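You operate a simulated robot arm through the tools that you are given. There is no shell and no other tool. Be economical: measure what you need, move in short steps, check, and stop when the job is done.

Carry out the task below with a simulated robot arm. There is one attempt and no reset: what you move stays moved.

TASK
Fill the basin to the line with warm water.
Fine: plug down in the waste; heat knob to WARM, and back to COLD once the tap is off; no overflow.
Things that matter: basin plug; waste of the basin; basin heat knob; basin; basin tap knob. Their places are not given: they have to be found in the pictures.

It is judged by the outcome, as a careful person would: the job done as asked, and still so three seconds after it is handed in. It fails if anything else is knocked over, pushed out of place, dropped, spilled or broken.

THE ROBOT
A 6-joint arm with a two-finger parallel gripper, fixed in place. Base frame: the origin is at the foot of the arm, x ahead of it, y to its left, z up; the work surface is at about z = 74. Lengths are in cm, angles in degrees, forces in N, time in s.
With the tool pointing down near the work surface it reaches from about 20 to 64 cm from the base axis. Its first joint turns from -66.0 to 66.0 degrees. Payload 2.7 kg.
Tool frame: the origin (TCP) lies between the finger pads and is the grasp point; the fingertips stand 2.3 cm ahead of it; z points along the fingers, y is the line along which they close. The gripper opens to 9.4 cm. The fingers are 3.8 cm wide and 1 cm thick; the gripper's body (5.4 by 9.6 cm) begins 3.9 cm behind the TCP.
Orientation is told as [roll, pitch, yaw] about the base's x, y, z axes, in that order, counted from this pose: with the fingers straight down and closing along the base's y, the tool's x points along the base's -x, its y along +y and its z along -z.

THE INTERFACE
- The arm moves only by the tool nudge_tool. Its argument "steps" is a list of rows, each a list of 7 numbers: the turn, a rotation vector about the tool's x, y, z in rad, then the shift along the tool's x, y, z in cm, then the closure in counts, from 0 (fully open) to 255 (shut). In form: [[wx, wy, wz, dx, dy, dz, jaw], ...]. A call has 1 to 12 rows; each row shifts and turns the commanded pose from where the row before left it, along the tool's axes as they then stand. A row lasts 0.2 s, in which the tool goes at most 5 cm and 8.6 degrees; a call with a longer step from one row to the next is refused whole, and so is a gripper value outside its range. A pose out of reach is approached as far as the arm can. The call stops where the force on the tool passes 70 N (or 10 N more than at its start, if that is more) or the arm is blocked; 0.2 s more then pass. The fingers move at their own pace (about 4.5 cm/s each) and stop on an object; they squeeze with about 32 N. The grip force told is the motor's: it shows also when the fingers shut on nothing. Time passes only in rows, and 0.2 s behind the last, so rows that do not move let the fingers close. It gives the time, the measured TCP pose, the force on the tool (base axes), the opening and the grip force at its end, in the units of the frame above (readings bear some noise).
- Cameras (640 x 400 px; columns grow to the right, rows downward): "scene" is fixed at [8.53, -43.52, 141.03]; the picture's right is [0.71, -0.70, 0.00], its down [-0.36, -0.37, -0.86] and it looks along [0.60, 0.61, -0.51] (base axes); focal length 352 px, centre (320, 200). "wrist" rides on the gripper at [-3.9, 0, -4.4] in the tool frame; the picture's right is [0.00, -1.00, 0.00], its down [0.97, 0.00, -0.24] and it looks along [0.24, 0.00, 0.97] (tool axes); focal length 218 px, centre (320, 200).
- capture(camera): a new picture of that camera. No time passes.
- locate(camera, pixels): there is no depth. For up to 12 entries [column, row, z] of the newest picture of that camera ("zoom" is the newest enlarged one), the place [x, y] in the base frame at which the ray of that pixel passes the height z, good to about 0.2 cm. No time passes.
- zoom(camera, box): a new picture of the part [left, top, right, bottom] of that camera's present view, enlarged. No time passes.
- finish_job(): hands the job in; it is judged then, once.

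Work in short steps. Measure before you move; look again where a grasp or a placing could have gone wrong, and mend it. You have 80 turns and 54 pictures in all, the two below and enlarged ones among them. Open the gripper and draw the arm clear of the work before you hand the job in, unless the task says otherwise; then end with one line.

The tools are called after "Emit:" by a JSON object that holds its "api" and its "payload". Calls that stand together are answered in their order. nudge_tool: Moves the arm, as the interface text tells. Its arguments: {"type":"object","properties":{"steps":{"type":"array","items":{"type":"array","items":{"type":"number"}}}},"required":["steps"]} The other tools are called the same way: capture (camera) takes a picture; locate (camera, pixels) gives the place at which the rays of pixels pass given heights; zoom (camera, box) takes an enlarged picture of a part of a camera's view; finish_job () hands the job in.

At the start:

```text
time: 0.0
tcp_pos: [44.93, -4.25, 118.44]
orientation: [0.0, 0.0, -0.3]
contact_force: [0.7, -0.2, 0.0]
gripper_width: 9.4
grasp_force: 0.1
```

scene: 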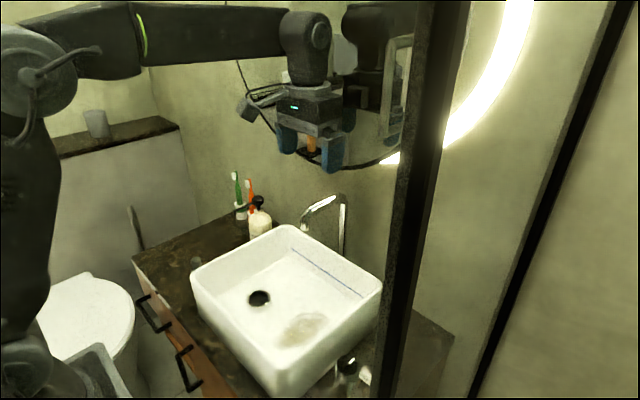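
wrist: 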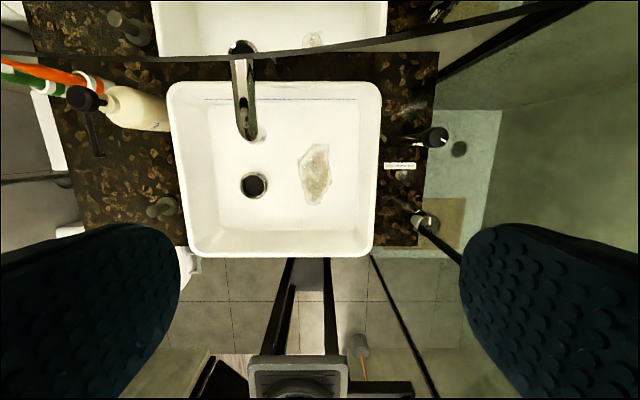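

The wrist view shows the basin, its waste near (254,186), a plug-like thing at (163,207) and knobs to the right near (435,138) and (425,220). I enlarge these.

Emit:
{"api": "zoom", "payload": {"camera": "wrist", "box": [370, 80, 500, 260]}}

Emit:
{"api": "zoom", "payload": {"camera": "wrist", "box": [50, 60, 290, 260]}}

Emit:
{"api": "zoom", "payload": {"camera": "scene", "box": [130, 170, 460, 400]}}

```text
2.22 times, centred on (435, 170) of wrist
```

zoom: 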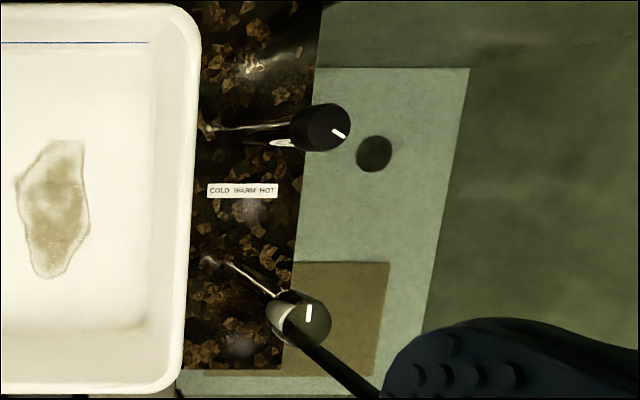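

```text
2.00 times, centred on (170, 160) of wrist
```

zoom: 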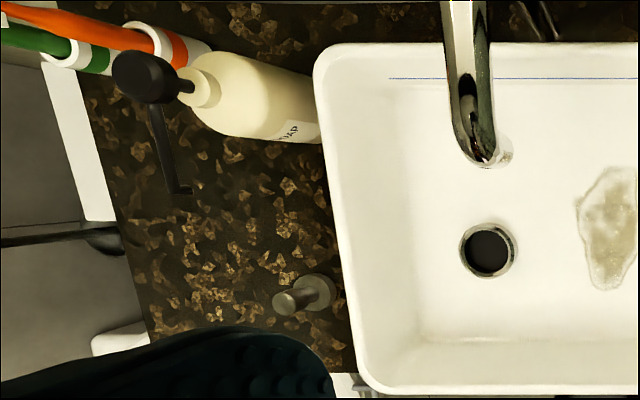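

```text
1.74 times, centred on (295, 285) of scene
```

zoom: 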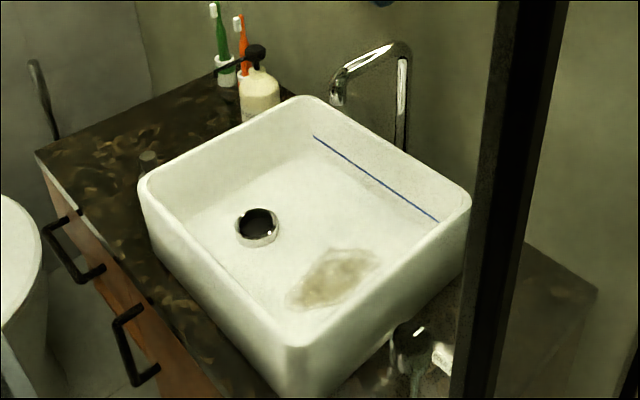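

Now I measure the main places at assumed heights.

Emit:
{"api": "locate", "payload": {"camera": "wrist", "pixels": [[254, 186, 76], [170, 204, 74], [158, 210, 78], [400, 165, 74], [435, 138, 74], [435, 138, 84], [425, 220, 74], [425, 220, 84], [375, 90, 86], [190, 250, 86], [244, 135, 95], [411, 132, 74]]}}

Emit:
{"api": "locate", "payload": {"camera": "scene", "pixels": [[259, 298, 76], [196, 262, 77], [347, 363, 74], [347, 363, 84], [365, 375, 74], [292, 228, 86], [381, 284, 86], [192, 270, 86], [280, 368, 86], [304, 227, 95]]}}

```text
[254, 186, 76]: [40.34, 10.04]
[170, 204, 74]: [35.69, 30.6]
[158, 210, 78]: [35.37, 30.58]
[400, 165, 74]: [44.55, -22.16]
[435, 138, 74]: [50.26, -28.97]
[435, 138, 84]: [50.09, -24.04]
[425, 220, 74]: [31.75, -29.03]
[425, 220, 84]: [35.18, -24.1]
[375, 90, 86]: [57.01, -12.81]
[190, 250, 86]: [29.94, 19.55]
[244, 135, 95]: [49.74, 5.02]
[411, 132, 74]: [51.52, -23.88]
```

```text
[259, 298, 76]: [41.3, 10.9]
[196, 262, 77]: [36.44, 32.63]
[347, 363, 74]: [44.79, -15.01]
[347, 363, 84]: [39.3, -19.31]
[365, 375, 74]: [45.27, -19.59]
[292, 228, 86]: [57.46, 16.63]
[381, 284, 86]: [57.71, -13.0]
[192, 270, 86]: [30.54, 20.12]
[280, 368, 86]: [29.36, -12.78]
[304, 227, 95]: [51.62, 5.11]
```

Rim height ≈86 agrees between cameras. I move the wrist camera toward the knobs on the right for a closer look.

Emit:
{"api": "nudge_tool", "payload": {"steps": [[0, 0, 0, 0.5, -3.2, 2, 0], [0, 0, 0, 0.5, -3.2, 2, 0], [0, 0, 0, 0.5, -3.2, 2, 0], [0, 0, 0, 0.5, -3.2, 2, 0]]}}

Emit:
{"api": "capture", "payload": {"camera": "wrist"}}

Emit:
{"api": "zoom", "payload": {"camera": "scene", "box": [300, 320, 410, 400]}}

```text
time: 1.0
tcp_pos: [42.96, -17.08, 110.45]
orientation: [0.0, -0.1, -0.1]
contact_force: [-0.3, -1.0, -0.2]
gripper_width: 9.43
grasp_force: 0.0
```

```text
48 pictures are left
```

wrist: 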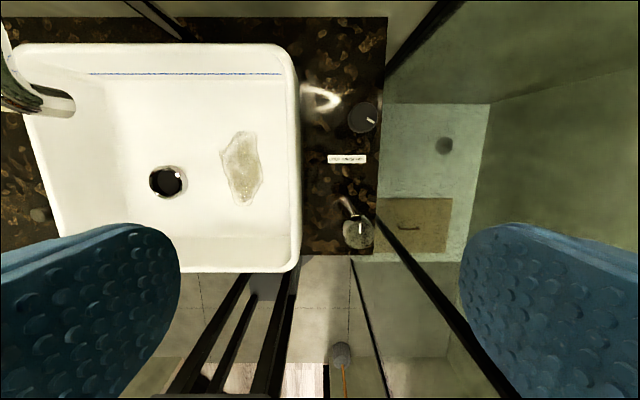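

```text
5.00 times, centred on (355, 360) of scene
```

zoom: 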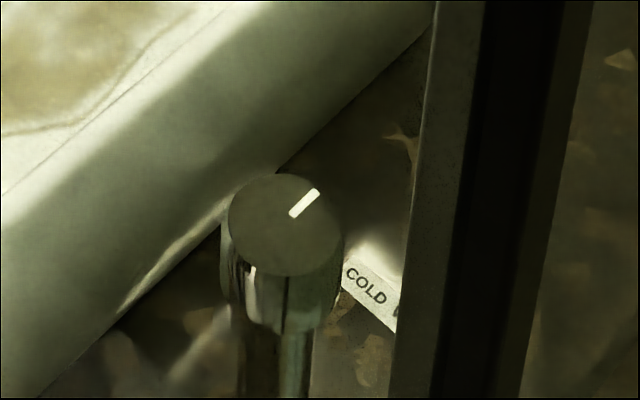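

Emit:
{"api": "zoom", "payload": {"camera": "wrist", "box": [290, 70, 400, 260]}}

Emit:
{"api": "locate", "payload": {"camera": "wrist", "pixels": [[363, 118, 80], [363, 118, 84], [358, 232, 80], [358, 232, 84], [331, 159, 74], [362, 159, 74], [168, 182, 76], [40, 214, 78], [378, 227, 90], [378, 227, 110]]}}

Emit:
{"api": "locate", "payload": {"camera": "scene", "pixels": [[348, 365, 80], [348, 365, 84], [348, 365, 86]]}}

```text
2.11 times, centred on (345, 165) of wrist
```

zoom: 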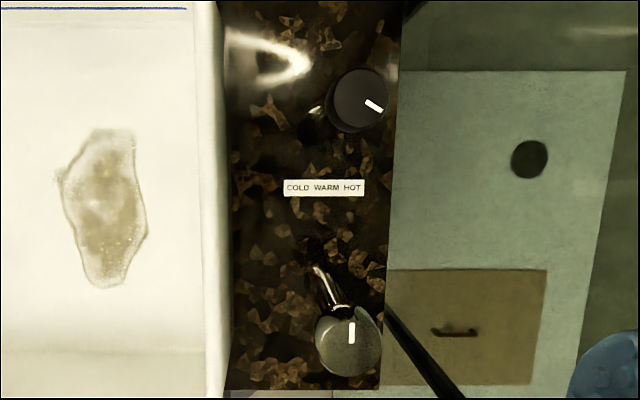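

```text
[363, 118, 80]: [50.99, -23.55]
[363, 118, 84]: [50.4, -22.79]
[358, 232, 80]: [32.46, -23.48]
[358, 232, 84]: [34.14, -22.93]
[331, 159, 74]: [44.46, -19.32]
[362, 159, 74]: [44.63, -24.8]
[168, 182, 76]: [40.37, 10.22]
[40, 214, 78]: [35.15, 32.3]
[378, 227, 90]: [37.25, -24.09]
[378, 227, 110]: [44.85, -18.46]
```

```text
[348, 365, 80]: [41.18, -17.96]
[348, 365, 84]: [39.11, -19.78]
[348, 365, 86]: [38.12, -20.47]
```

Triangulated: both knob tops stand at about z≈89, near knob at ≈(36.3,-22), black far knob at ≈(49.9,-22), label between. I go closer to tell which is which.

Emit:
{"api": "nudge_tool", "payload": {"steps": [[0, 0, 0, 0.7, -1.5, 3, 0], [0, 0, 0, 0.7, -1.5, 3, 0], [0, 0, 0, 0.6, -1.5, 3, 0]]}}

Emit:
{"api": "capture", "payload": {"camera": "wrist"}}

Emit:
{"api": "zoom", "payload": {"camera": "wrist", "box": [270, 0, 410, 400]}}

```text
time: 1.8
tcp_pos: [40.85, -21.49, 101.42]
orientation: [0.1, -0.1, -0.2]
contact_force: [-0.2, 1.2, 0.6]
gripper_width: 9.39
grasp_force: 0.1
```

```text
45 pictures are left
```

wrist: 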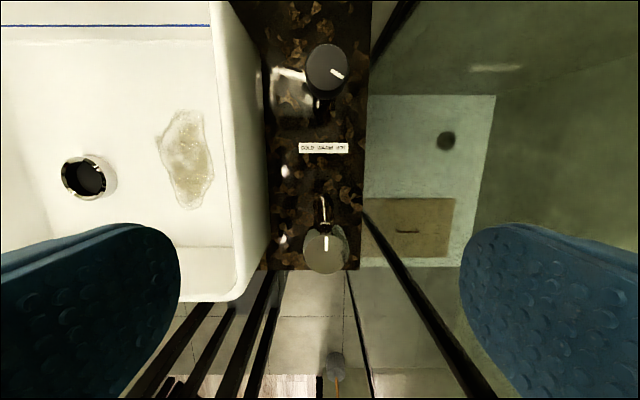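

```text
1.00 times, centred on (340, 200) of wrist
```

zoom: 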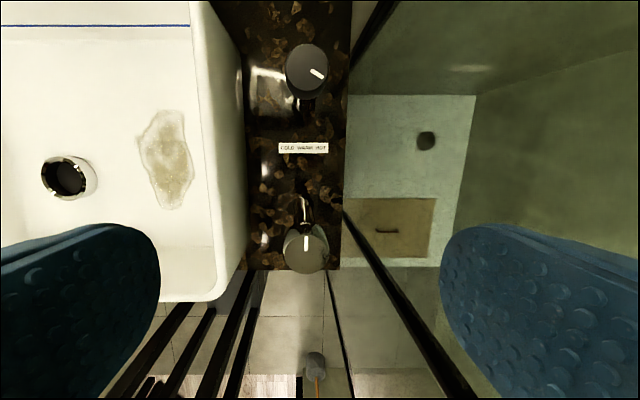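

Emit:
{"api": "locate", "payload": {"camera": "wrist", "pixels": [[326, 66, 86], [326, 66, 88], [326, 66, 90], [325, 250, 86], [325, 250, 88], [325, 250, 90], [305, 67, 88], [348, 67, 88], [303, 250, 88], [348, 250, 88]]}}

Emit:
{"api": "zoom", "payload": {"camera": "wrist", "box": [280, 25, 370, 165]}}

Emit:
{"api": "zoom", "payload": {"camera": "wrist", "box": [280, 140, 370, 280]}}

```text
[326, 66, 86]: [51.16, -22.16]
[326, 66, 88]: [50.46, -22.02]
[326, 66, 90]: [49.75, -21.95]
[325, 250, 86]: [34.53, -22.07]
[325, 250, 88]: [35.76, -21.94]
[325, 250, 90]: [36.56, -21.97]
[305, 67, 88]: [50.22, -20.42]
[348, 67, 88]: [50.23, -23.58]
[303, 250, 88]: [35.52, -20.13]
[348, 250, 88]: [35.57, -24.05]
```

```text
2.86 times, centred on (325, 95) of wrist
```

zoom: 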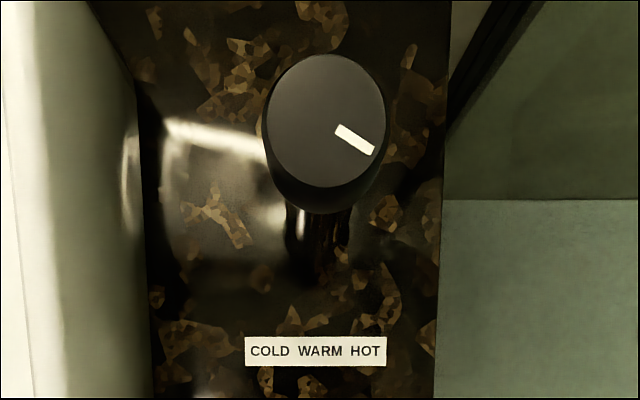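

```text
2.86 times, centred on (325, 210) of wrist
```

zoom: 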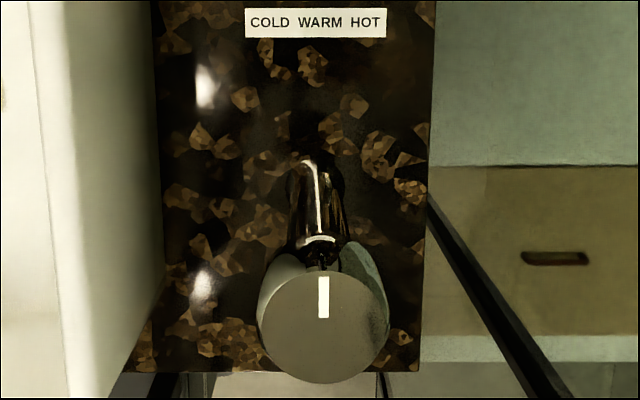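

The black knob at ≈(50,-22) beside COLD/WARM/HOT is the heat knob, now pointing toward about 4 o'clock; the near one (36.2,-22) is the tap, pointing +x. First the plug: I travel left at z≈101.

Emit:
{"api": "nudge_tool", "payload": {"steps": [[0, 0, 0, 0.3, 4.6, 0, 0], [0, 0, 0, 0.3, 4.6, 0, 0], [0, 0, 0, 0.3, 4.6, 0, 0], [0, 0, 0, 0.3, 4.6, 0, 0], [0, 0, 0, 0.3, 4.6, 0, 0], [0, 0, 0, 0.3, 4.6, 0, 0], [0, 0, 0, 0.3, 4.6, 0, 0], [0, 0, 0, 0.3, 4.6, 0, 0], [0, 0, 0, 0.3, 4.6, 0, 0], [0, 0, 0, 0.3, 4.6, 0, 0], [0, 0, 0, 0, 4, 0, 0], [0, 0, 0, 0, 0, 0, 0]]}}

Emit:
{"api": "capture", "payload": {"camera": "wrist"}}

Emit:
{"api": "zoom", "payload": {"camera": "scene", "box": [150, 200, 310, 320]}}

```text
time: 4.4
tcp_pos: [38.05, 28.36, 101.33]
orientation: [0.0, 0.0, -0.1]
contact_force: [0.4, -0.2, 0.7]
gripper_width: 9.41
grasp_force: 0.0
```

```text
41 pictures are left
```

wrist: 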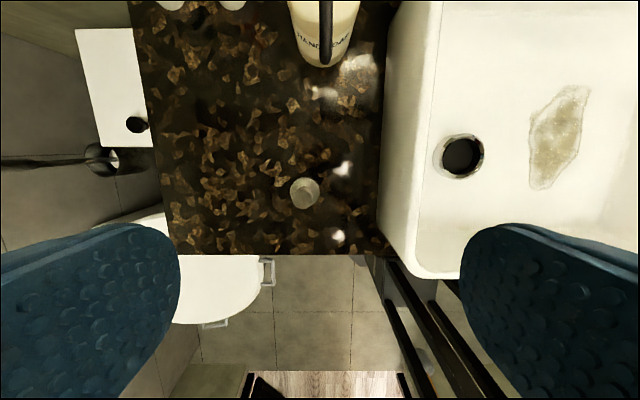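

```text
3.33 times, centred on (230, 260) of scene
```

zoom: 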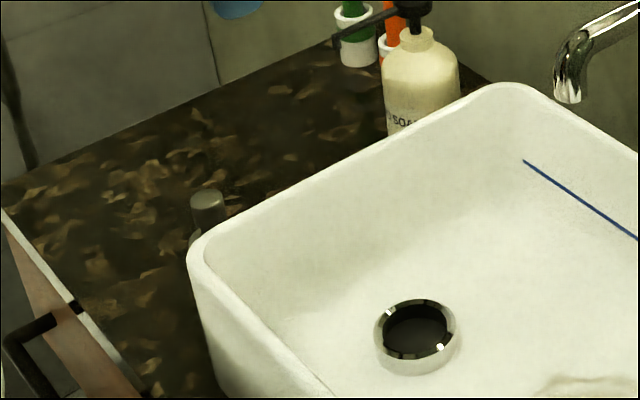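

Emit:
{"api": "zoom", "payload": {"camera": "wrist", "box": [265, 155, 345, 225]}}

Emit:
{"api": "locate", "payload": {"camera": "wrist", "pixels": [[304, 193, 74], [304, 193, 76], [304, 193, 78], [304, 193, 80], [461, 156, 76], [461, 156, 78], [438, 156, 77], [485, 156, 77], [318, 193, 77], [290, 193, 77]]}}

Emit:
{"api": "locate", "payload": {"camera": "scene", "pixels": [[223, 258, 76], [223, 258, 78], [223, 258, 80], [286, 297, 77]]}}

```text
5.71 times, centred on (305, 190) of wrist
```

zoom: 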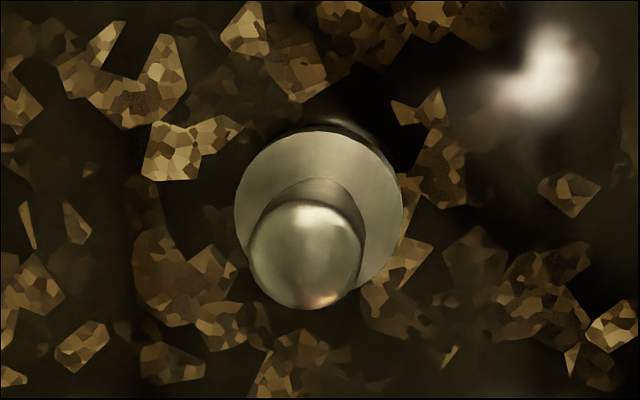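

```text
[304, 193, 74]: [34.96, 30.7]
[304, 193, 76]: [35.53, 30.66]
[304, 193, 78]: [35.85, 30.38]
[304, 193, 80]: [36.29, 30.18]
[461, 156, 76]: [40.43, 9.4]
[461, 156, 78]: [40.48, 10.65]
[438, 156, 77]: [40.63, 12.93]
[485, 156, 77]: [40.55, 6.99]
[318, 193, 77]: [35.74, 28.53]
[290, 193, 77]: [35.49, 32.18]
```

```text
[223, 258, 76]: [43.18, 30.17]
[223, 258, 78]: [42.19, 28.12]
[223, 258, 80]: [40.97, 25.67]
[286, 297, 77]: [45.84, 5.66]
```

Plug: disc about 4.2 cm at ≈(35.2,30.6), handle ≈2.4 cm wide, top z≈78.7. I descend above it and check.

Emit:
{"api": "nudge_tool", "payload": {"steps": [[0, 0, 0, 0.7, 0.56, 4, 0], [0, 0, 0, 0.7, 0.56, 4, 0], [0, 0, 0, 0.7, 0.56, 4, 0], [0, 0, 0, 0.7, 0.56, 4, 0], [0, 0, 0, 0, 0, 0, 0]]}}

Emit:
{"api": "capture", "payload": {"camera": "wrist"}}

```text
time: 5.6
tcp_pos: [35.05, 30.71, 85.63]
orientation: [0.1, -0.1, -0.1]
contact_force: [0.2, 0.7, 0.1]
gripper_width: 9.38
grasp_force: 0.1
```

```text
38 pictures are left
```

wrist: 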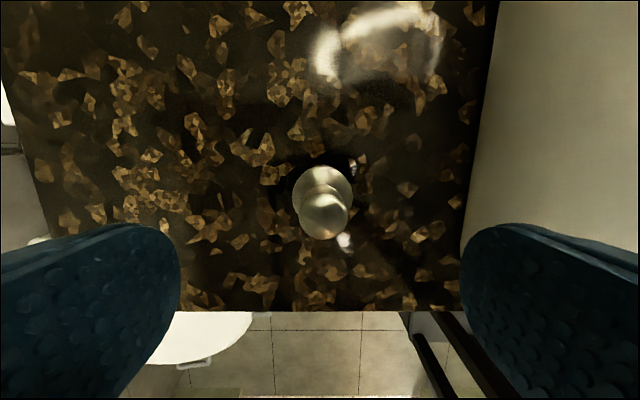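

Emit:
{"api": "locate", "payload": {"camera": "wrist", "pixels": [[324, 217, 77.5], [324, 217, 78.5], [324, 217, 79], [322, 194, 74.5], [322, 194, 75], [294, 194, 75], [352, 194, 75]]}}

Emit:
{"api": "zoom", "payload": {"camera": "wrist", "box": [272, 155, 372, 255]}}

```text
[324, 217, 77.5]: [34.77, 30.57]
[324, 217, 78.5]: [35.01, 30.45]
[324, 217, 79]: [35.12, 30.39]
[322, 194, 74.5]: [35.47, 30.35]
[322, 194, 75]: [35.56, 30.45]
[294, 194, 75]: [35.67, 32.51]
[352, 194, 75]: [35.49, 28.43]
```

```text
4.00 times, centred on (322, 205) of wrist
```

zoom: 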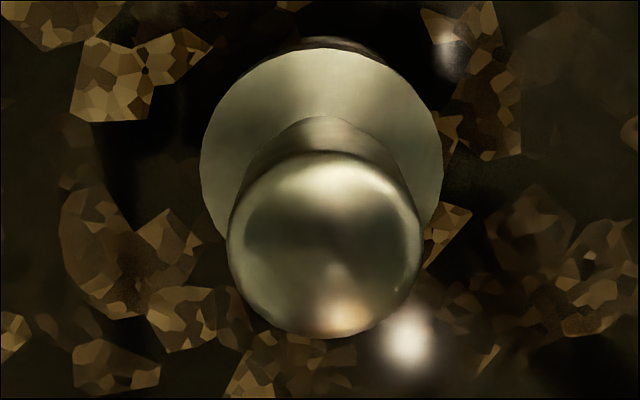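

Handle at ≈(35.4,30.5). I descend to TCP z≈78.3 and close.

Emit:
{"api": "nudge_tool", "payload": {"steps": [[0, 0, 0, -0.3, -0.2, 2.5, 0], [0, 0, 0, 0, 0, 2.5, 0], [0, 0, 0, 0, 0, 2.2, 0], [0, 0, 0, 0, 0, 0, 0], [0, 0, 0, 0, 0, 0, 180], [0, 0, 0, 0, 0, 0, 255], [0, 0, 0, 0, 0, 0, 255], [0, 0, 0, 0, 0, 0, 255], [0, 0, 0, 0, 0, 0, 255], [0, 0, 0, 0, 0, 0, 255]]}}

Emit:
{"api": "capture", "payload": {"camera": "wrist"}}

```text
time: 7.8
tcp_pos: [35.52, 30.55, 78.29]
orientation: [0.0, 0.0, -0.1]
contact_force: [0.9, -0.7, 0.2]
gripper_width: 2.37
grasp_force: 31.5
```

```text
36 pictures are left
```

wrist: 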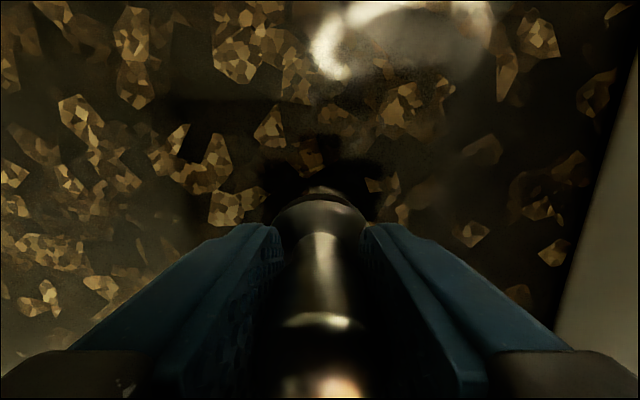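

Gripped (2.37 cm). I lift to z≈95 and carry to above the waste.

Emit:
{"api": "nudge_tool", "payload": {"steps": [[0, 0, 0, 0, 0, -4.2, 255], [0, 0, 0, 0, 0, -4.2, 255], [0, 0, 0, 0, 0, -4.2, 255], [0, 0, 0, 0, 0, -4.2, 255], [0, 0, 0, -0.98, -4.15, 0, 255], [0, 0, 0, -0.98, -4.15, 0, 255], [0, 0, 0, -0.98, -4.15, 0, 255], [0, 0, 0, -0.98, -4.15, 0, 255], [0, 0, 0, -0.98, -4.15, 0, 255], [0, 0, 0, 0, 0, 0, 255]]}}

Emit:
{"api": "capture", "payload": {"camera": "wrist"}}

Emit:
{"api": "capture", "payload": {"camera": "scene"}}

```text
time: 10.0
tcp_pos: [40.26, 9.81, 95.15]
orientation: [0.0, 0.0, 0.0]
contact_force: [-0.1, -0.4, -1.1]
gripper_width: 2.35
grasp_force: 32.1
```

```text
35 pictures are left
```

wrist: 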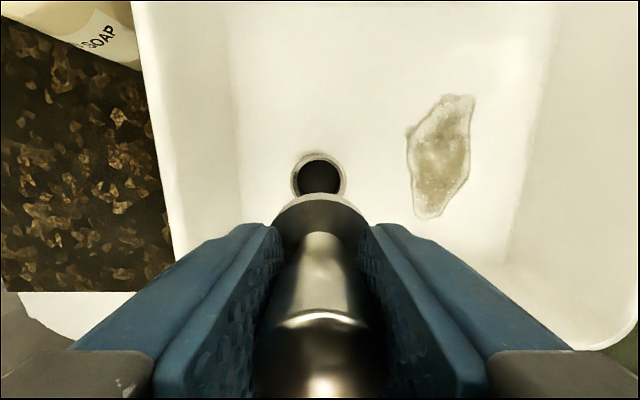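

```text
34 pictures are left
```

scene: 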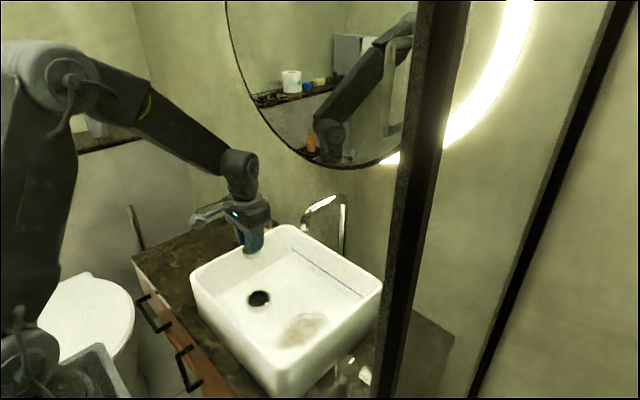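

Emit:
{"api": "zoom", "payload": {"camera": "wrist", "box": [270, 140, 370, 210]}}

Emit:
{"api": "locate", "payload": {"camera": "wrist", "pixels": [[291, 178, 76.5], [347, 178, 76.5], [319, 152, 76.5], [319, 178, 76.5], [298, 178, 76.5], [341, 178, 76.5], [319, 161, 76.5]]}}

Emit:
{"api": "zoom", "payload": {"camera": "scene", "box": [230, 275, 290, 320]}}

```text
5.71 times, centred on (320, 175) of wrist
```

zoom: 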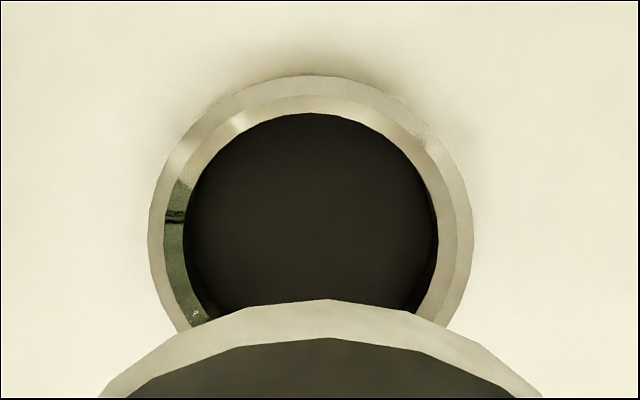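

```text
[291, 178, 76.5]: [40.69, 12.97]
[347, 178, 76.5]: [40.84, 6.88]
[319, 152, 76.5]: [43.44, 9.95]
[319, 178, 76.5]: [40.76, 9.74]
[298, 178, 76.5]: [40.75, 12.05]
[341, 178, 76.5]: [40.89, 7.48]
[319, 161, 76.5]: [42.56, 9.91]
```

```text
8.89 times, centred on (260, 298) of scene
```

zoom: 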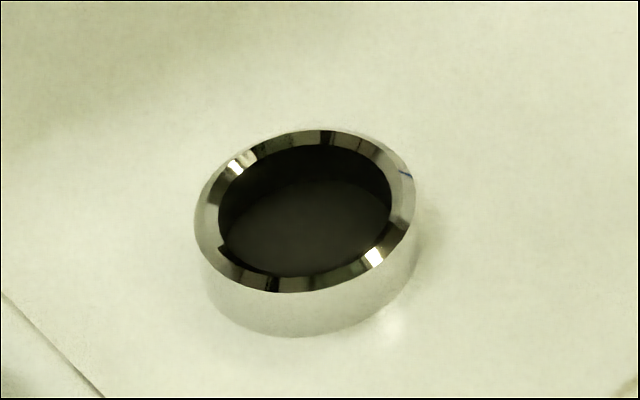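

Emit:
{"api": "locate", "payload": {"camera": "wrist", "pixels": [[318.4, 181.5, 75.5], [318.4, 181.5, 76.5], [318.4, 181.5, 77.5], [318.4, 181.5, 78.5]]}}

Emit:
{"api": "locate", "payload": {"camera": "scene", "pixels": [[258.3, 299.2, 75.5], [258.3, 299.2, 76.5], [258.3, 299.2, 77.5], [258.3, 299.2, 78.5]]}}

```text
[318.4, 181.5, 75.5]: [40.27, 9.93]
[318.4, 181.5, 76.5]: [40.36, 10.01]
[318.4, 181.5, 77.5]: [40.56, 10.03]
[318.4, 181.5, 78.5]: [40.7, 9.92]
```

```text
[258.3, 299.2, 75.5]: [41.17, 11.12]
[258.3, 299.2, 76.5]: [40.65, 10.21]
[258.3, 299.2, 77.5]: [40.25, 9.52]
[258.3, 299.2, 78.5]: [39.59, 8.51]
```

Ring top is at z≈76.9, centre ≈(40.45,9.95). I correct slightly and descend to just above it.

Emit:
{"api": "nudge_tool", "payload": {"steps": [[0, 0, 0, -0.14, 0.15, 4, 255], [0, 0, 0, 0, 0, 4, 255], [0, 0, 0, 0, 0, 4, 255], [0, 0, 0, 0, 0, 0.4, 255], [0, 0, 0, 0, 0, 0, 255]]}}

Emit:
{"api": "capture", "payload": {"camera": "wrist"}}

Emit:
{"api": "zoom", "payload": {"camera": "scene", "box": [220, 250, 300, 320]}}

```text
time: 11.2
tcp_pos: [40.33, 10.04, 82.54]
orientation: [-0.1, -0.1, -0.1]
contact_force: [-0.2, 0.3, -0.8]
gripper_width: 2.34
grasp_force: 31.8
```

```text
31 pictures are left
```

wrist: 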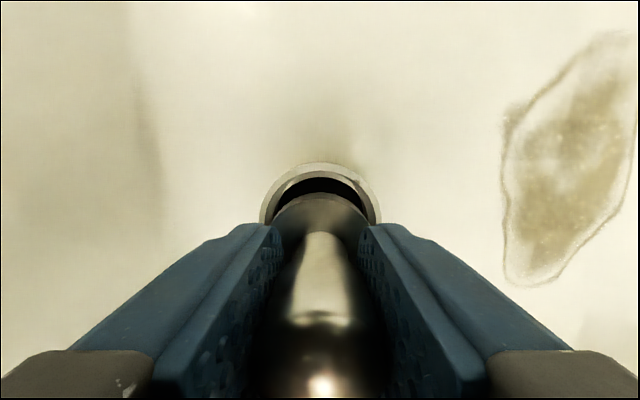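

```text
5.71 times, centred on (260, 285) of scene
```

zoom: 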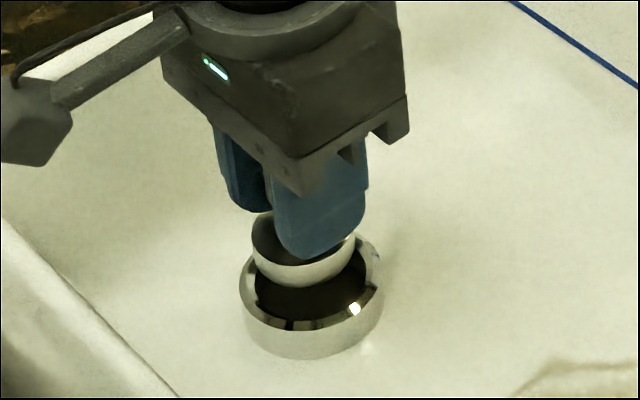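

Ring and plug are aligned in column; I shift 0.1 cm ahead and lower gently.

Emit:
{"api": "nudge_tool", "payload": {"steps": [[0, 0, 0, -0.13, 0, 0.6, 255], [0, 0, 0, 0, 0, 0.5, 255], [0, 0, 0, 0, 0, 0.3, 255], [0, 0, 0, 0, 0, 0.3, 255], [0, 0, 0, 0, 0, 0, 255]]}}

```text
time: 12.4
tcp_pos: [40.58, 10.0, 80.91]
orientation: [0.1, -0.1, -0.1]
contact_force: [0.2, 0.4, -1.2]
gripper_width: 2.35
grasp_force: 31.9
```

Emit:
{"api": "nudge_tool", "payload": {"steps": [[0, 0, 0, 0, 0, 0.3, 255], [0, 0, 0, 0, 0, 0.3, 255], [0, 0, 0, 0, 0, 0, 255]]}}

Emit:
{"api": "zoom", "payload": {"camera": "scene", "box": [220, 250, 300, 320]}}

```text
time: 13.2
tcp_pos: [40.51, 9.93, 80.31]
orientation: [0.1, 0.0, -0.1]
contact_force: [-6.8, 5.8, 2.1]
gripper_width: 2.35
grasp_force: 32.7
```

```text
5.71 times, centred on (260, 285) of scene
```

zoom: 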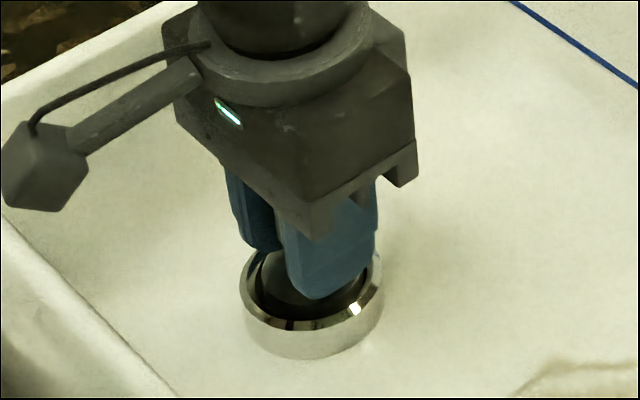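

The plug is entering; a side load of about (-7,+6) N shows a slight offset. I ease that way and go on.

Emit:
{"api": "nudge_tool", "payload": {"steps": [[0, 0, 0, 0.1, 0.1, 0, 255], [0, 0, 0, 0, 0, 0.2, 255], [0, 0, 0, 0, 0, 0.2, 255], [0, 0, 0, 0, 0, 0, 255]]}}

```text
time: 14.2
tcp_pos: [40.5, 9.98, 79.82]
orientation: [0.0, -0.2, 0.0]
contact_force: [0.1, -0.1, -1.4]
gripper_width: 2.36
grasp_force: 31.6
```

Emit:
{"api": "nudge_tool", "payload": {"steps": [[0, 0, 0, 0, 0, 0.2, 255], [0, 0, 0, 0, 0, 0.2, 255], [0, 0, 0, 0, 0, 0, 255]]}}

```text
time: 15.0
tcp_pos: [40.57, 10.17, 79.63]
orientation: [0.0, -0.3, 0.0]
contact_force: [-0.8, -5.1, 20.5]
gripper_width: 2.35
grasp_force: 31.7
```

Contact of 20 N down at z≈79.6. I release, rise and look.

Emit:
{"api": "nudge_tool", "payload": {"steps": [[0, 0, 0, 0, 0, -0.15, 255], [0, 0, 0, 0, 0, 0, 120], [0, 0, 0, 0, 0, 0, 120], [0, 0, 0, 0, 0, 0, 120], [0, 0, 0, 0, 0, 0, 120], [0, 0, 0, 0, 0, -3, 120], [0, 0, 0, 0, 0, -4, 120], [0, 0, 0, 0, 0, -4, 120], [0, 0, 0, 0, 0, 0, 120]]}}

Emit:
{"api": "zoom", "payload": {"camera": "wrist", "box": [240, 120, 400, 280]}}

Emit:
{"api": "zoom", "payload": {"camera": "scene", "box": [220, 260, 300, 330]}}

```text
time: 17.0
tcp_pos: [40.44, 10.0, 90.68]
orientation: [0.0, -0.1, -0.1]
contact_force: [-0.3, 0.0, 0.0]
gripper_width: 4.96
grasp_force: 0.0
```

```text
2.50 times, centred on (320, 200) of wrist
```

zoom: 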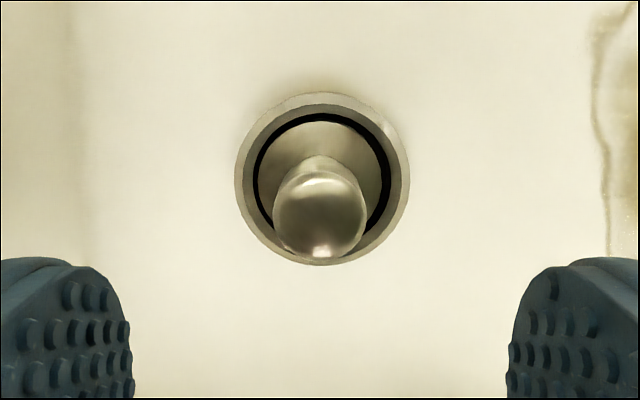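

```text
5.71 times, centred on (260, 295) of scene
```

zoom: 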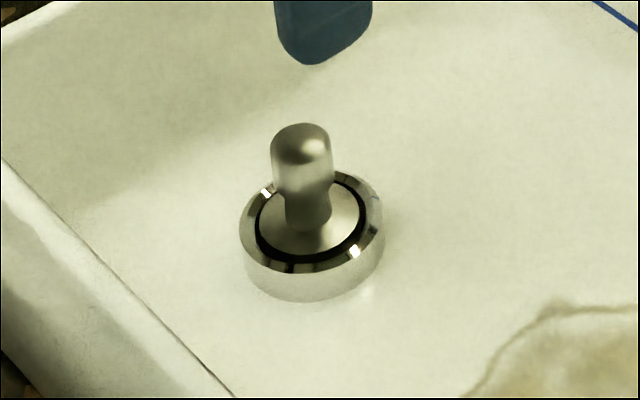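

The plug sits level in the ring. To be sure it is fully down, I close the fingers and press lightly on the handle top.

Emit:
{"api": "nudge_tool", "payload": {"steps": [[0, 0, 0, 0, 0, 0, 255], [0, 0, 0, 0, 0, 0, 255], [0, 0, 0, 0, 0, 0, 255], [0, 0, 0, 0, 0, 2.5, 255], [0, 0, 0, 0, 0, 2.5, 255], [0, 0, 0, 0, 0, 1.5, 255], [0, 0, 0, 0, 0, 0.7, 255], [0, 0, 0, 0, 0, 0.5, 255], [0, 0, 0, 0, 0, 0.3, 255], [0, 0, 0, 0, 0, 0, 255]]}}

```text
time: 18.8
tcp_pos: [40.68, 10.11, 83.72]
orientation: [0.1, -0.4, 0.1]
contact_force: [-1.2, -1.3, 10.8]
gripper_width: 0.0
grasp_force: 31.9
stopped in row 8: the force on the tool passed its limit (the readings are from after the stop); the commanded pose is now the measured one
```

Pressing met firm resistance with the handle top at z≈81.4. I rise and compare.

Emit:
{"api": "nudge_tool", "payload": {"steps": [[0, 0, 0, 0, 0, -3, 255], [0, 0, 0, 0, 0, -4, 255], [0, 0, 0, 0, 0, 0, 255]]}}

Emit:
{"api": "zoom", "payload": {"camera": "scene", "box": [220, 260, 300, 330]}}

```text
time: 19.6
tcp_pos: [40.48, 9.86, 90.87]
orientation: [0.0, -0.4, -0.1]
contact_force: [-0.1, 0.3, 0.0]
gripper_width: 0.0
grasp_force: 32.1
```

```text
5.71 times, centred on (260, 295) of scene
```

zoom: 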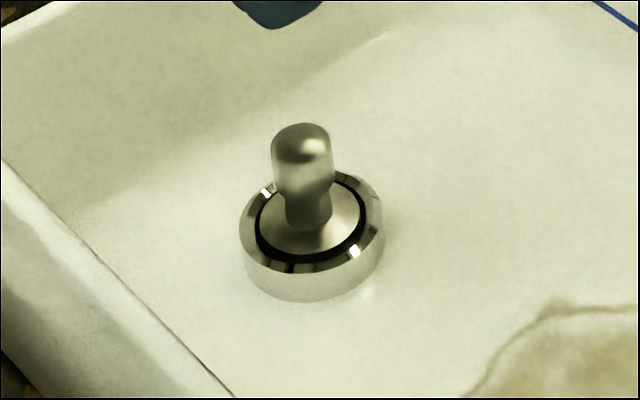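

Unchanged, so it is fully seated. Next the heat knob: up, across, then above (50,-22).

Emit:
{"api": "nudge_tool", "payload": {"steps": [[0, 0, 0, 0, 0, -5, 0], [0, 0, 0, 0, 0, -5, 0], [0, 0, 0, 0, -4, 0, 0], [0, 0, 0, 0, -4, 0, 0], [0, 0, 0, 0, -4, 0, 0], [0, 0, 0, 0, -4, 0, 0], [0, 0, 0, -2.4, -4, 0, 0], [0, 0, 0, -2.4, -4, 0, 0], [0, 0, 0, -2.4, -4, 0, 0], [0, 0, 0, -2.4, -4, 0, 0], [0, 0, 0, 0, 0, 3, 0], [0, 0, 0, 0, 0, 0, 0]]}}

Emit:
{"api": "capture", "payload": {"camera": "wrist"}}

```text
time: 22.2
tcp_pos: [50.16, -22.23, 99.45]
orientation: [-0.4, -2.6, -0.4]
contact_force: [-0.5, -0.3, -0.4]
gripper_width: 9.41
grasp_force: 0.0
```

```text
25 pictures are left
```

wrist: 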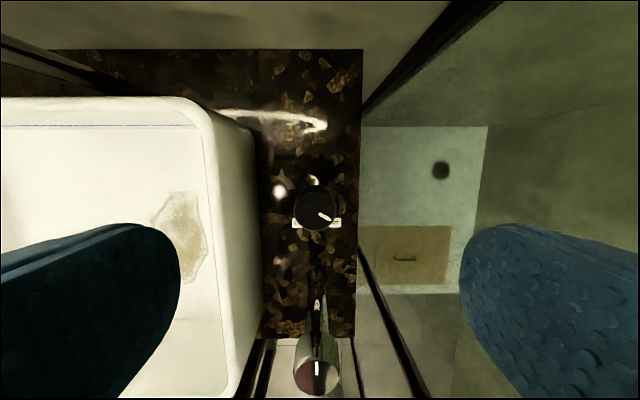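

Emit:
{"api": "locate", "payload": {"camera": "wrist", "pixels": [[317, 208, 88], [317, 208, 90], [293, 208, 89], [341, 208, 89], [317, 186, 89], [317, 231, 89], [317, 377, 89]]}}

Emit:
{"api": "zoom", "payload": {"camera": "scene", "box": [300, 190, 460, 400]}}

Emit:
{"api": "nudge_tool", "payload": {"steps": [[0, 0, 0, 0, 0, 2, 0], [0, 0, 0, 0, 0, 0, 0]]}}

```text
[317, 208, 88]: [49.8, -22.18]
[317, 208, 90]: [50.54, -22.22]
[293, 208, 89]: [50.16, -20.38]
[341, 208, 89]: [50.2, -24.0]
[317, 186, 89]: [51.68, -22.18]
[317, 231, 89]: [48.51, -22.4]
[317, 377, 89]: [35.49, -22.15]
```

```text
1.90 times, centred on (380, 295) of scene
```

zoom: 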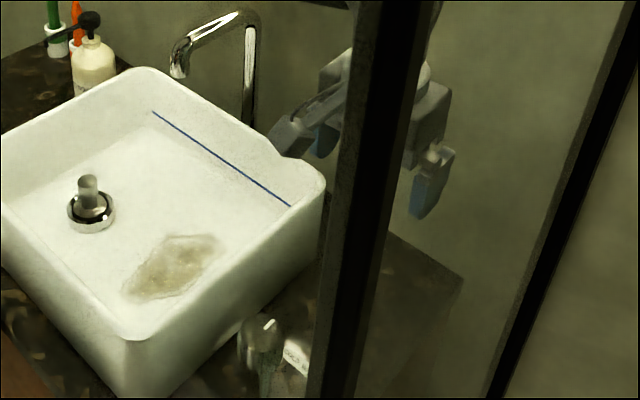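

```text
time: 22.8
tcp_pos: [50.29, -21.93, 95.48]
orientation: [0.1, -0.3, 0.1]
contact_force: [0.4, 0.7, -0.2]
gripper_width: 9.39
grasp_force: 0.1
```

Knob centre ≈(50.15,-22.2), diameter ≈3.5. I descend to z≈88.3 and close.

Emit:
{"api": "nudge_tool", "payload": {"steps": [[0, 0, 0, 0.1, -0.2, 2.5, 0], [0, 0, 0, 0, 0, 2.5, 0], [0, 0, 0, 0, 0, 1.9, 0], [0, 0, 0, 0, 0, 0, 0]]}}

Emit:
{"api": "capture", "payload": {"camera": "wrist"}}

```text
time: 23.8
tcp_pos: [50.27, -22.26, 88.68]
orientation: [0.1, -0.4, -0.1]
contact_force: [0.4, 0.7, 0.5]
gripper_width: 9.42
grasp_force: 0.1
```

```text
23 pictures are left
```

wrist: 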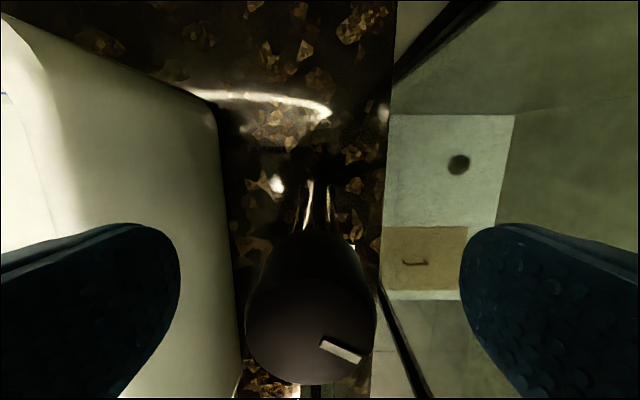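

The knob stands between the fingers, a little to the left; I shift +0.15 cm in y and close.

Emit:
{"api": "nudge_tool", "payload": {"steps": [[0, 0, 0, 0, 0.15, 0, 150], [0, 0, 0, 0, 0, 0, 255], [0, 0, 0, 0, 0, 0, 255], [0, 0, 0, 0, 0, 0, 255], [0, 0, 0, 0, 0, 0, 255]]}}

```text
time: 25.0
tcp_pos: [50.23, -22.05, 88.64]
orientation: [0.0, -0.4, 0.1]
contact_force: [-0.3, 3.2, 1.0]
gripper_width: 3.16
grasp_force: 44.8
```

Gripped at 3.16 cm. I turn clockwise (positive about the tool's z) first by about 17°.

Emit:
{"api": "nudge_tool", "payload": {"steps": [[0, 0, 0.1, 0, 0, 0, 255], [0, 0, 0.1, 0, 0, 0, 255], [0, 0, 0.1, 0, 0, 0, 255], [0, 0, 0, 0, 0, 0, 255]]}}

Emit:
{"api": "zoom", "payload": {"camera": "wrist", "box": [200, 180, 440, 400]}}

```text
time: 26.0
tcp_pos: [50.18, -22.02, 88.63]
orientation: [0.1, -0.4, -17.2]
contact_force: [2.0, -3.9, -7.8]
gripper_width: 3.1
grasp_force: 44.9
```

```text
1.82 times, centred on (320, 290) of wrist
```

zoom: 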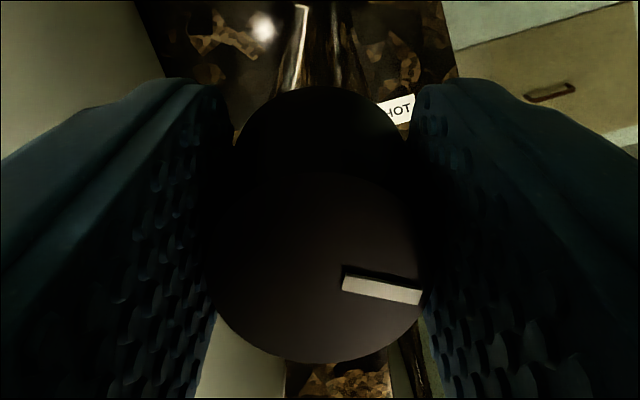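

The pointer stayed put in the room while the fingers slipped round it, so clockwise is against a stop. I turn counter-clockwise instead.

Emit:
{"api": "nudge_tool", "payload": {"steps": [[0, 0, -0.1, 0, 0, 0, 255], [0, 0, -0.1, 0, 0, 0, 255], [0, 0, -0.1, 0, 0, 0, 255], [0, 0, -0.1, 0, 0, 0, 255], [0, 0, -0.1, 0, 0, 0, 255], [0, 0, -0.1, 0, 0, 0, 255], [0, 0, 0, 0, 0, 0, 255]]}}

Emit:
{"api": "capture", "payload": {"camera": "wrist"}}

```text
time: 27.6
tcp_pos: [50.09, -21.93, 88.71]
orientation: [0.0, -0.4, 17.2]
contact_force: [2.9, -1.6, -18.8]
gripper_width: 3.06
grasp_force: 44.8
```

```text
21 pictures are left
```

wrist: 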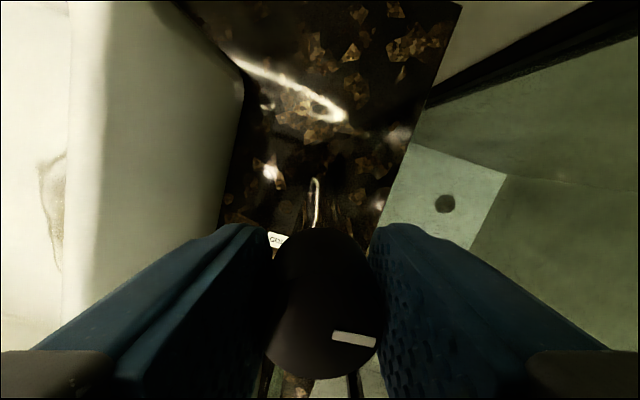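

The knob now follows (pointer from 4 o'clock to about 3). I continue counter-clockwise.

Emit:
{"api": "nudge_tool", "payload": {"steps": [[0, 0, -0.12, 0, 0, 0, 255], [0, 0, -0.12, 0, 0, 0, 255], [0, 0, -0.12, 0, 0, 0, 255], [0, 0, -0.12, 0, 0, 0, 255], [0, 0, -0.12, 0, 0, 0, 255], [0, 0, -0.12, 0, 0, 0, 255], [0, 0, 0, 0, 0, 0, 255]]}}

Emit:
{"api": "capture", "payload": {"camera": "wrist"}}

```text
time: 29.2
tcp_pos: [50.07, -21.88, 88.73]
orientation: [-0.1, -0.3, 58.6]
contact_force: [-15.2, 18.4, -8.1]
gripper_width: 3.09
grasp_force: 45.3
```

```text
20 pictures are left
```

wrist: 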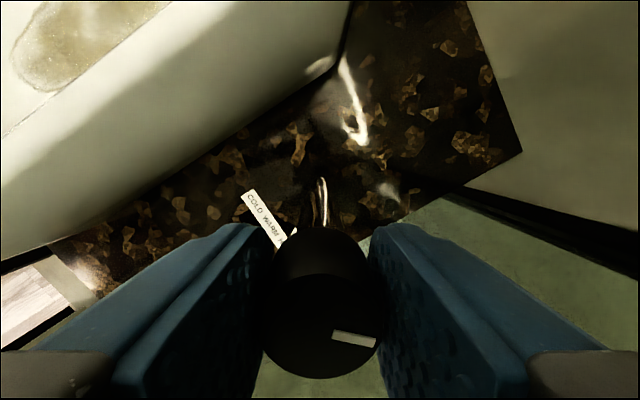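

Pointer now ≈ -41° from +x. I release, turn back, and look before regripping.

Emit:
{"api": "nudge_tool", "payload": {"steps": [[0, 0, 0, 0, 0, 0, 60], [0, 0, 0, 0, 0, 0, 0], [0, 0, 0, 0, 0, 0, 0], [0, 0, 0.145, 0, 0, 0, 0], [0, 0, 0.145, 0, 0, 0, 0], [0, 0, 0.145, 0, 0, 0, 0], [0, 0, 0.145, 0, 0, 0, 0], [0, 0, 0.145, 0, 0, 0, 0], [0, 0, 0.145, 0, 0, 0, 0], [0, 0, 0.145, 0, 0, 0, 0], [0, 0, 0, 0, 0, 0, 0]]}}

Emit:
{"api": "zoom", "payload": {"camera": "wrist", "box": [200, 180, 440, 400]}}

```text
time: 31.6
tcp_pos: [50.22, -21.9, 88.78]
orientation: [0.0, -0.3, 0.3]
contact_force: [0.2, 0.3, -0.1]
gripper_width: 9.36
grasp_force: 0.1
```

```text
1.82 times, centred on (320, 290) of wrist
```

zoom: 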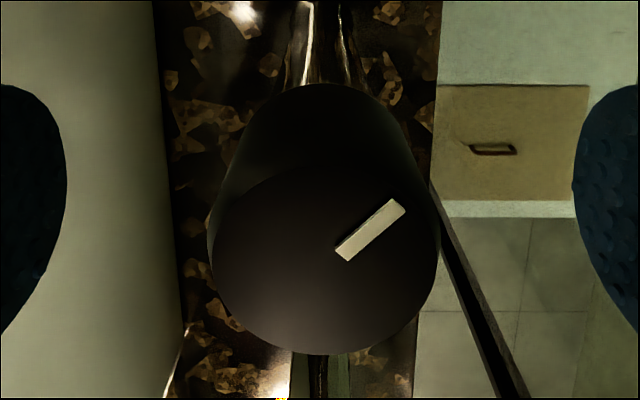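

Pointer ≈ -45°. I regrip from a more clockwise yaw and continue counter-clockwise.

Emit:
{"api": "nudge_tool", "payload": {"steps": [[0, 0, 0.14, 0, 0, 0, 0], [0, 0, 0.14, 0, 0, 0, 0], [0, 0, 0.14, 0, 0, 0, 0], [0, 0, 0.14, 0, 0, 0.1, 0], [0, 0, 0, 0, 0, 0, 200], [0, 0, 0, 0, 0, 0, 255], [0, 0, 0, 0, 0, 0, 255], [0, 0, 0, 0, 0, 0, 255], [0, 0, 0, 0, 0, 0, 255]]}}

Emit:
{"api": "nudge_tool", "payload": {"steps": [[0, 0, -0.12, 0, 0, 0, 255], [0, 0, -0.12, 0, 0, 0, 255], [0, 0, -0.12, 0, 0, 0, 255], [0, 0, -0.12, 0, 0, 0, 255], [0, 0, -0.12, 0, 0, 0, 255], [0, 0, -0.12, 0, 0, 0, 255], [0, 0, 0, 0, 0, 0, 255]]}}

Emit:
{"api": "zoom", "payload": {"camera": "wrist", "box": [200, 180, 440, 400]}}

```text
time: 33.6
tcp_pos: [50.09, -22.1, 88.8]
orientation: [0.3, -0.3, -31.8]
contact_force: [-7.0, -12.6, -0.3]
gripper_width: 3.1
grasp_force: 44.8
```

```text
time: 35.2
tcp_pos: [50.21, -22.05, 88.67]
orientation: [0.1, -0.4, 9.6]
contact_force: [-19.9, -3.2, 6.1]
gripper_width: 3.08
grasp_force: 45.1
```

```text
1.82 times, centred on (320, 290) of wrist
```

zoom: 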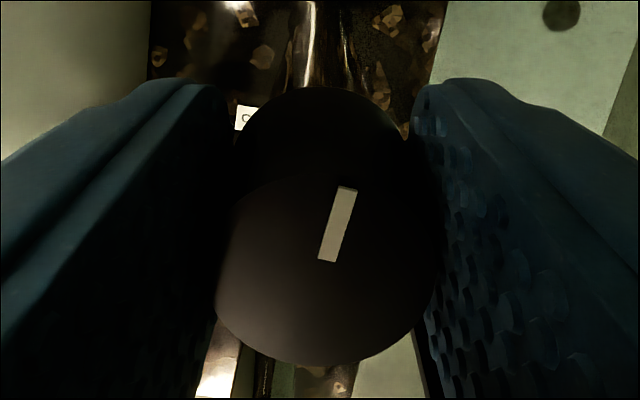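

Pointer ≈ -7°, still free. I continue to find the other end of the range.

Emit:
{"api": "nudge_tool", "payload": {"steps": [[0, 0, -0.12, 0, 0, 0, 255], [0, 0, -0.12, 0, 0, 0, 255], [0, 0, -0.12, 0, 0, 0, 255], [0, 0, -0.12, 0, 0, 0, 255], [0, 0, -0.12, 0, 0, 0, 255], [0, 0, -0.12, 0, 0, 0, 255], [0, 0, -0.12, 0, 0, 0, 255], [0, 0, -0.12, 0, 0, 0, 255], [0, 0, 0, 0, 0, 0, 255]]}}

Emit:
{"api": "zoom", "payload": {"camera": "wrist", "box": [200, 180, 440, 400]}}

```text
time: 37.2
tcp_pos: [49.94, -21.93, 88.65]
orientation: [-0.1, -0.2, 64.6]
contact_force: [-18.5, 17.4, 3.9]
gripper_width: 3.16
grasp_force: 45.4
```

```text
1.82 times, centred on (320, 290) of wrist
```

zoom: 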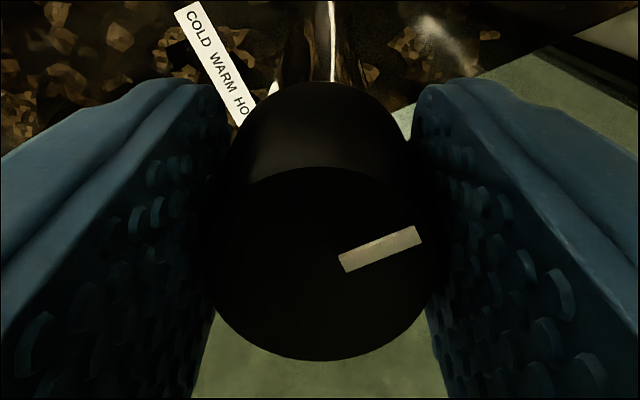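

The pointer stopped at ≈0° (12 o'clock), so the range is 0…-120°: COLD at 12 o'clock (left end, as the label reads), WARM at -60°, HOT at -120° where it started. I turn clockwise 60°.

Emit:
{"api": "nudge_tool", "payload": {"steps": [[0, 0, 0.131, 0, 0, 0, 255], [0, 0, 0.131, 0, 0, 0, 255], [0, 0, 0.131, 0, 0, 0, 255], [0, 0, 0.131, 0, 0, 0, 255], [0, 0, 0.131, 0, 0, 0, 255], [0, 0, 0.131, 0, 0, 0, 255], [0, 0, 0.131, 0, 0, 0, 255], [0, 0, 0.131, 0, 0, 0, 255], [0, 0, 0, 0, 0, 0, 255]]}}

Emit:
{"api": "nudge_tool", "payload": {"steps": [[0, 0, 0, 0, 0, 0, 60], [0, 0, 0, 0, 0, 0, 0], [0, 0, 0, 0, 0, 0, 0], [0, 0, 0.04, 0, 0, -3, 0], [0, 0, 0.04, 0, 0, -3.5, 0], [0, 0, 0, 0, 0, 0, 0]]}}

Emit:
{"api": "zoom", "payload": {"camera": "wrist", "box": [240, 140, 400, 280]}}

```text
time: 39.2
tcp_pos: [50.15, -22.05, 88.65]
orientation: [0.1, -0.2, 4.4]
contact_force: [-19.5, 4.6, -1.3]
gripper_width: 3.17
grasp_force: 44.9
```

```text
time: 40.6
tcp_pos: [50.4, -21.9, 95.12]
orientation: [0.1, -0.4, -0.1]
contact_force: [-0.1, 0.4, 0.1]
gripper_width: 9.42
grasp_force: 0.1
```

```text
2.86 times, centred on (320, 210) of wrist
```

zoom: 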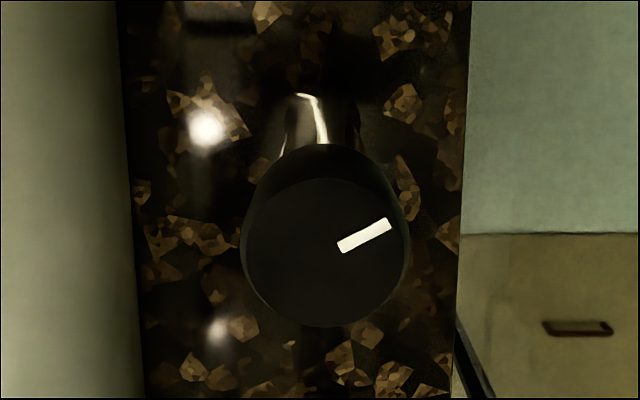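

WARM set: pointer ≈ -62°. Now to the tap knob: raise a little, back 14 cm, look.

Emit:
{"api": "nudge_tool", "payload": {"steps": [[0, 0, 0, 3.6, 0, -0.3, 0], [0, 0, 0, 3.6, 0, 0, 0], [0, 0, 0, 3.6, 0, 0, 0], [0, 0, 0, 3.5, 0, 0, 0], [0, 0, 0, 0, 0, 0, 0]]}}

Emit:
{"api": "capture", "payload": {"camera": "wrist"}}

Emit:
{"api": "locate", "payload": {"camera": "wrist", "pixels": [[320, 210, 88], [320, 210, 89], [320, 210, 90]]}}

```text
time: 41.8
tcp_pos: [35.98, -22.06, 95.12]
orientation: [0.1, -0.3, -0.1]
contact_force: [0.2, -0.4, 0.2]
gripper_width: 9.42
grasp_force: 0.1
```

```text
15 pictures are left
```

wrist: 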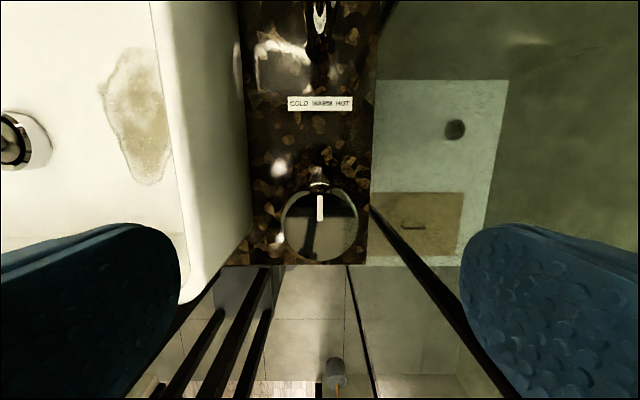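

```text
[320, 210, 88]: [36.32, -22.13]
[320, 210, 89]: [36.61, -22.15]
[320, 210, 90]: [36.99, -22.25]
```

Knob centred at (320,224), i.e. ≈(36,-22.1). I descend, grip, and turn a little clockwise, as the heat knob's scale increases that way.

Emit:
{"api": "nudge_tool", "payload": {"steps": [[0, 0, 0, 0, 0, 2.5, 0], [0, 0, 0, 0, 0, 2.5, 0], [0, 0, 0, 0, 0, 1.4, 0], [0, 0, 0, 0, 0, 0, 0], [0, 0, 0, 0, 0, 0, 150], [0, 0, 0, 0, 0, 0, 255], [0, 0, 0, 0, 0, 0, 255], [0, 0, 0, 0, 0, 0, 255], [0, 0, 0, 0, 0, 0, 255]]}}

Emit:
{"api": "nudge_tool", "payload": {"steps": [[0, 0, 0.12, 0, 0, 0, 255], [0, 0, 0.12, 0, 0, 0, 255], [0, 0, 0.12, 0, 0, 0, 255], [0, 0, 0, 0, 0, 0, 255]]}}

Emit:
{"api": "capture", "payload": {"camera": "scene"}}

Emit:
{"api": "capture", "payload": {"camera": "wrist"}}

```text
time: 43.8
tcp_pos: [35.95, -22.16, 88.89]
orientation: [0.0, -0.4, -0.1]
contact_force: [-0.5, 5.3, 0.1]
gripper_width: 3.98
grasp_force: 45.1
```

```text
time: 44.8
tcp_pos: [36.09, -21.98, 88.92]
orientation: [0.2, -0.4, -20.6]
contact_force: [1.1, 4.5, -4.8]
gripper_width: 3.94
grasp_force: 45.2
```

```text
14 pictures are left
```

scene: 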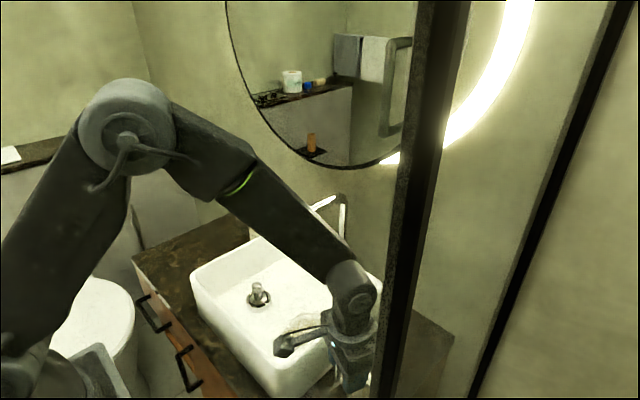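

```text
13 pictures are left
```

wrist: 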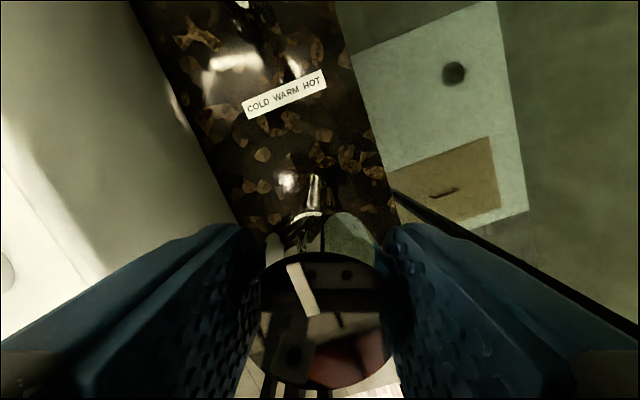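

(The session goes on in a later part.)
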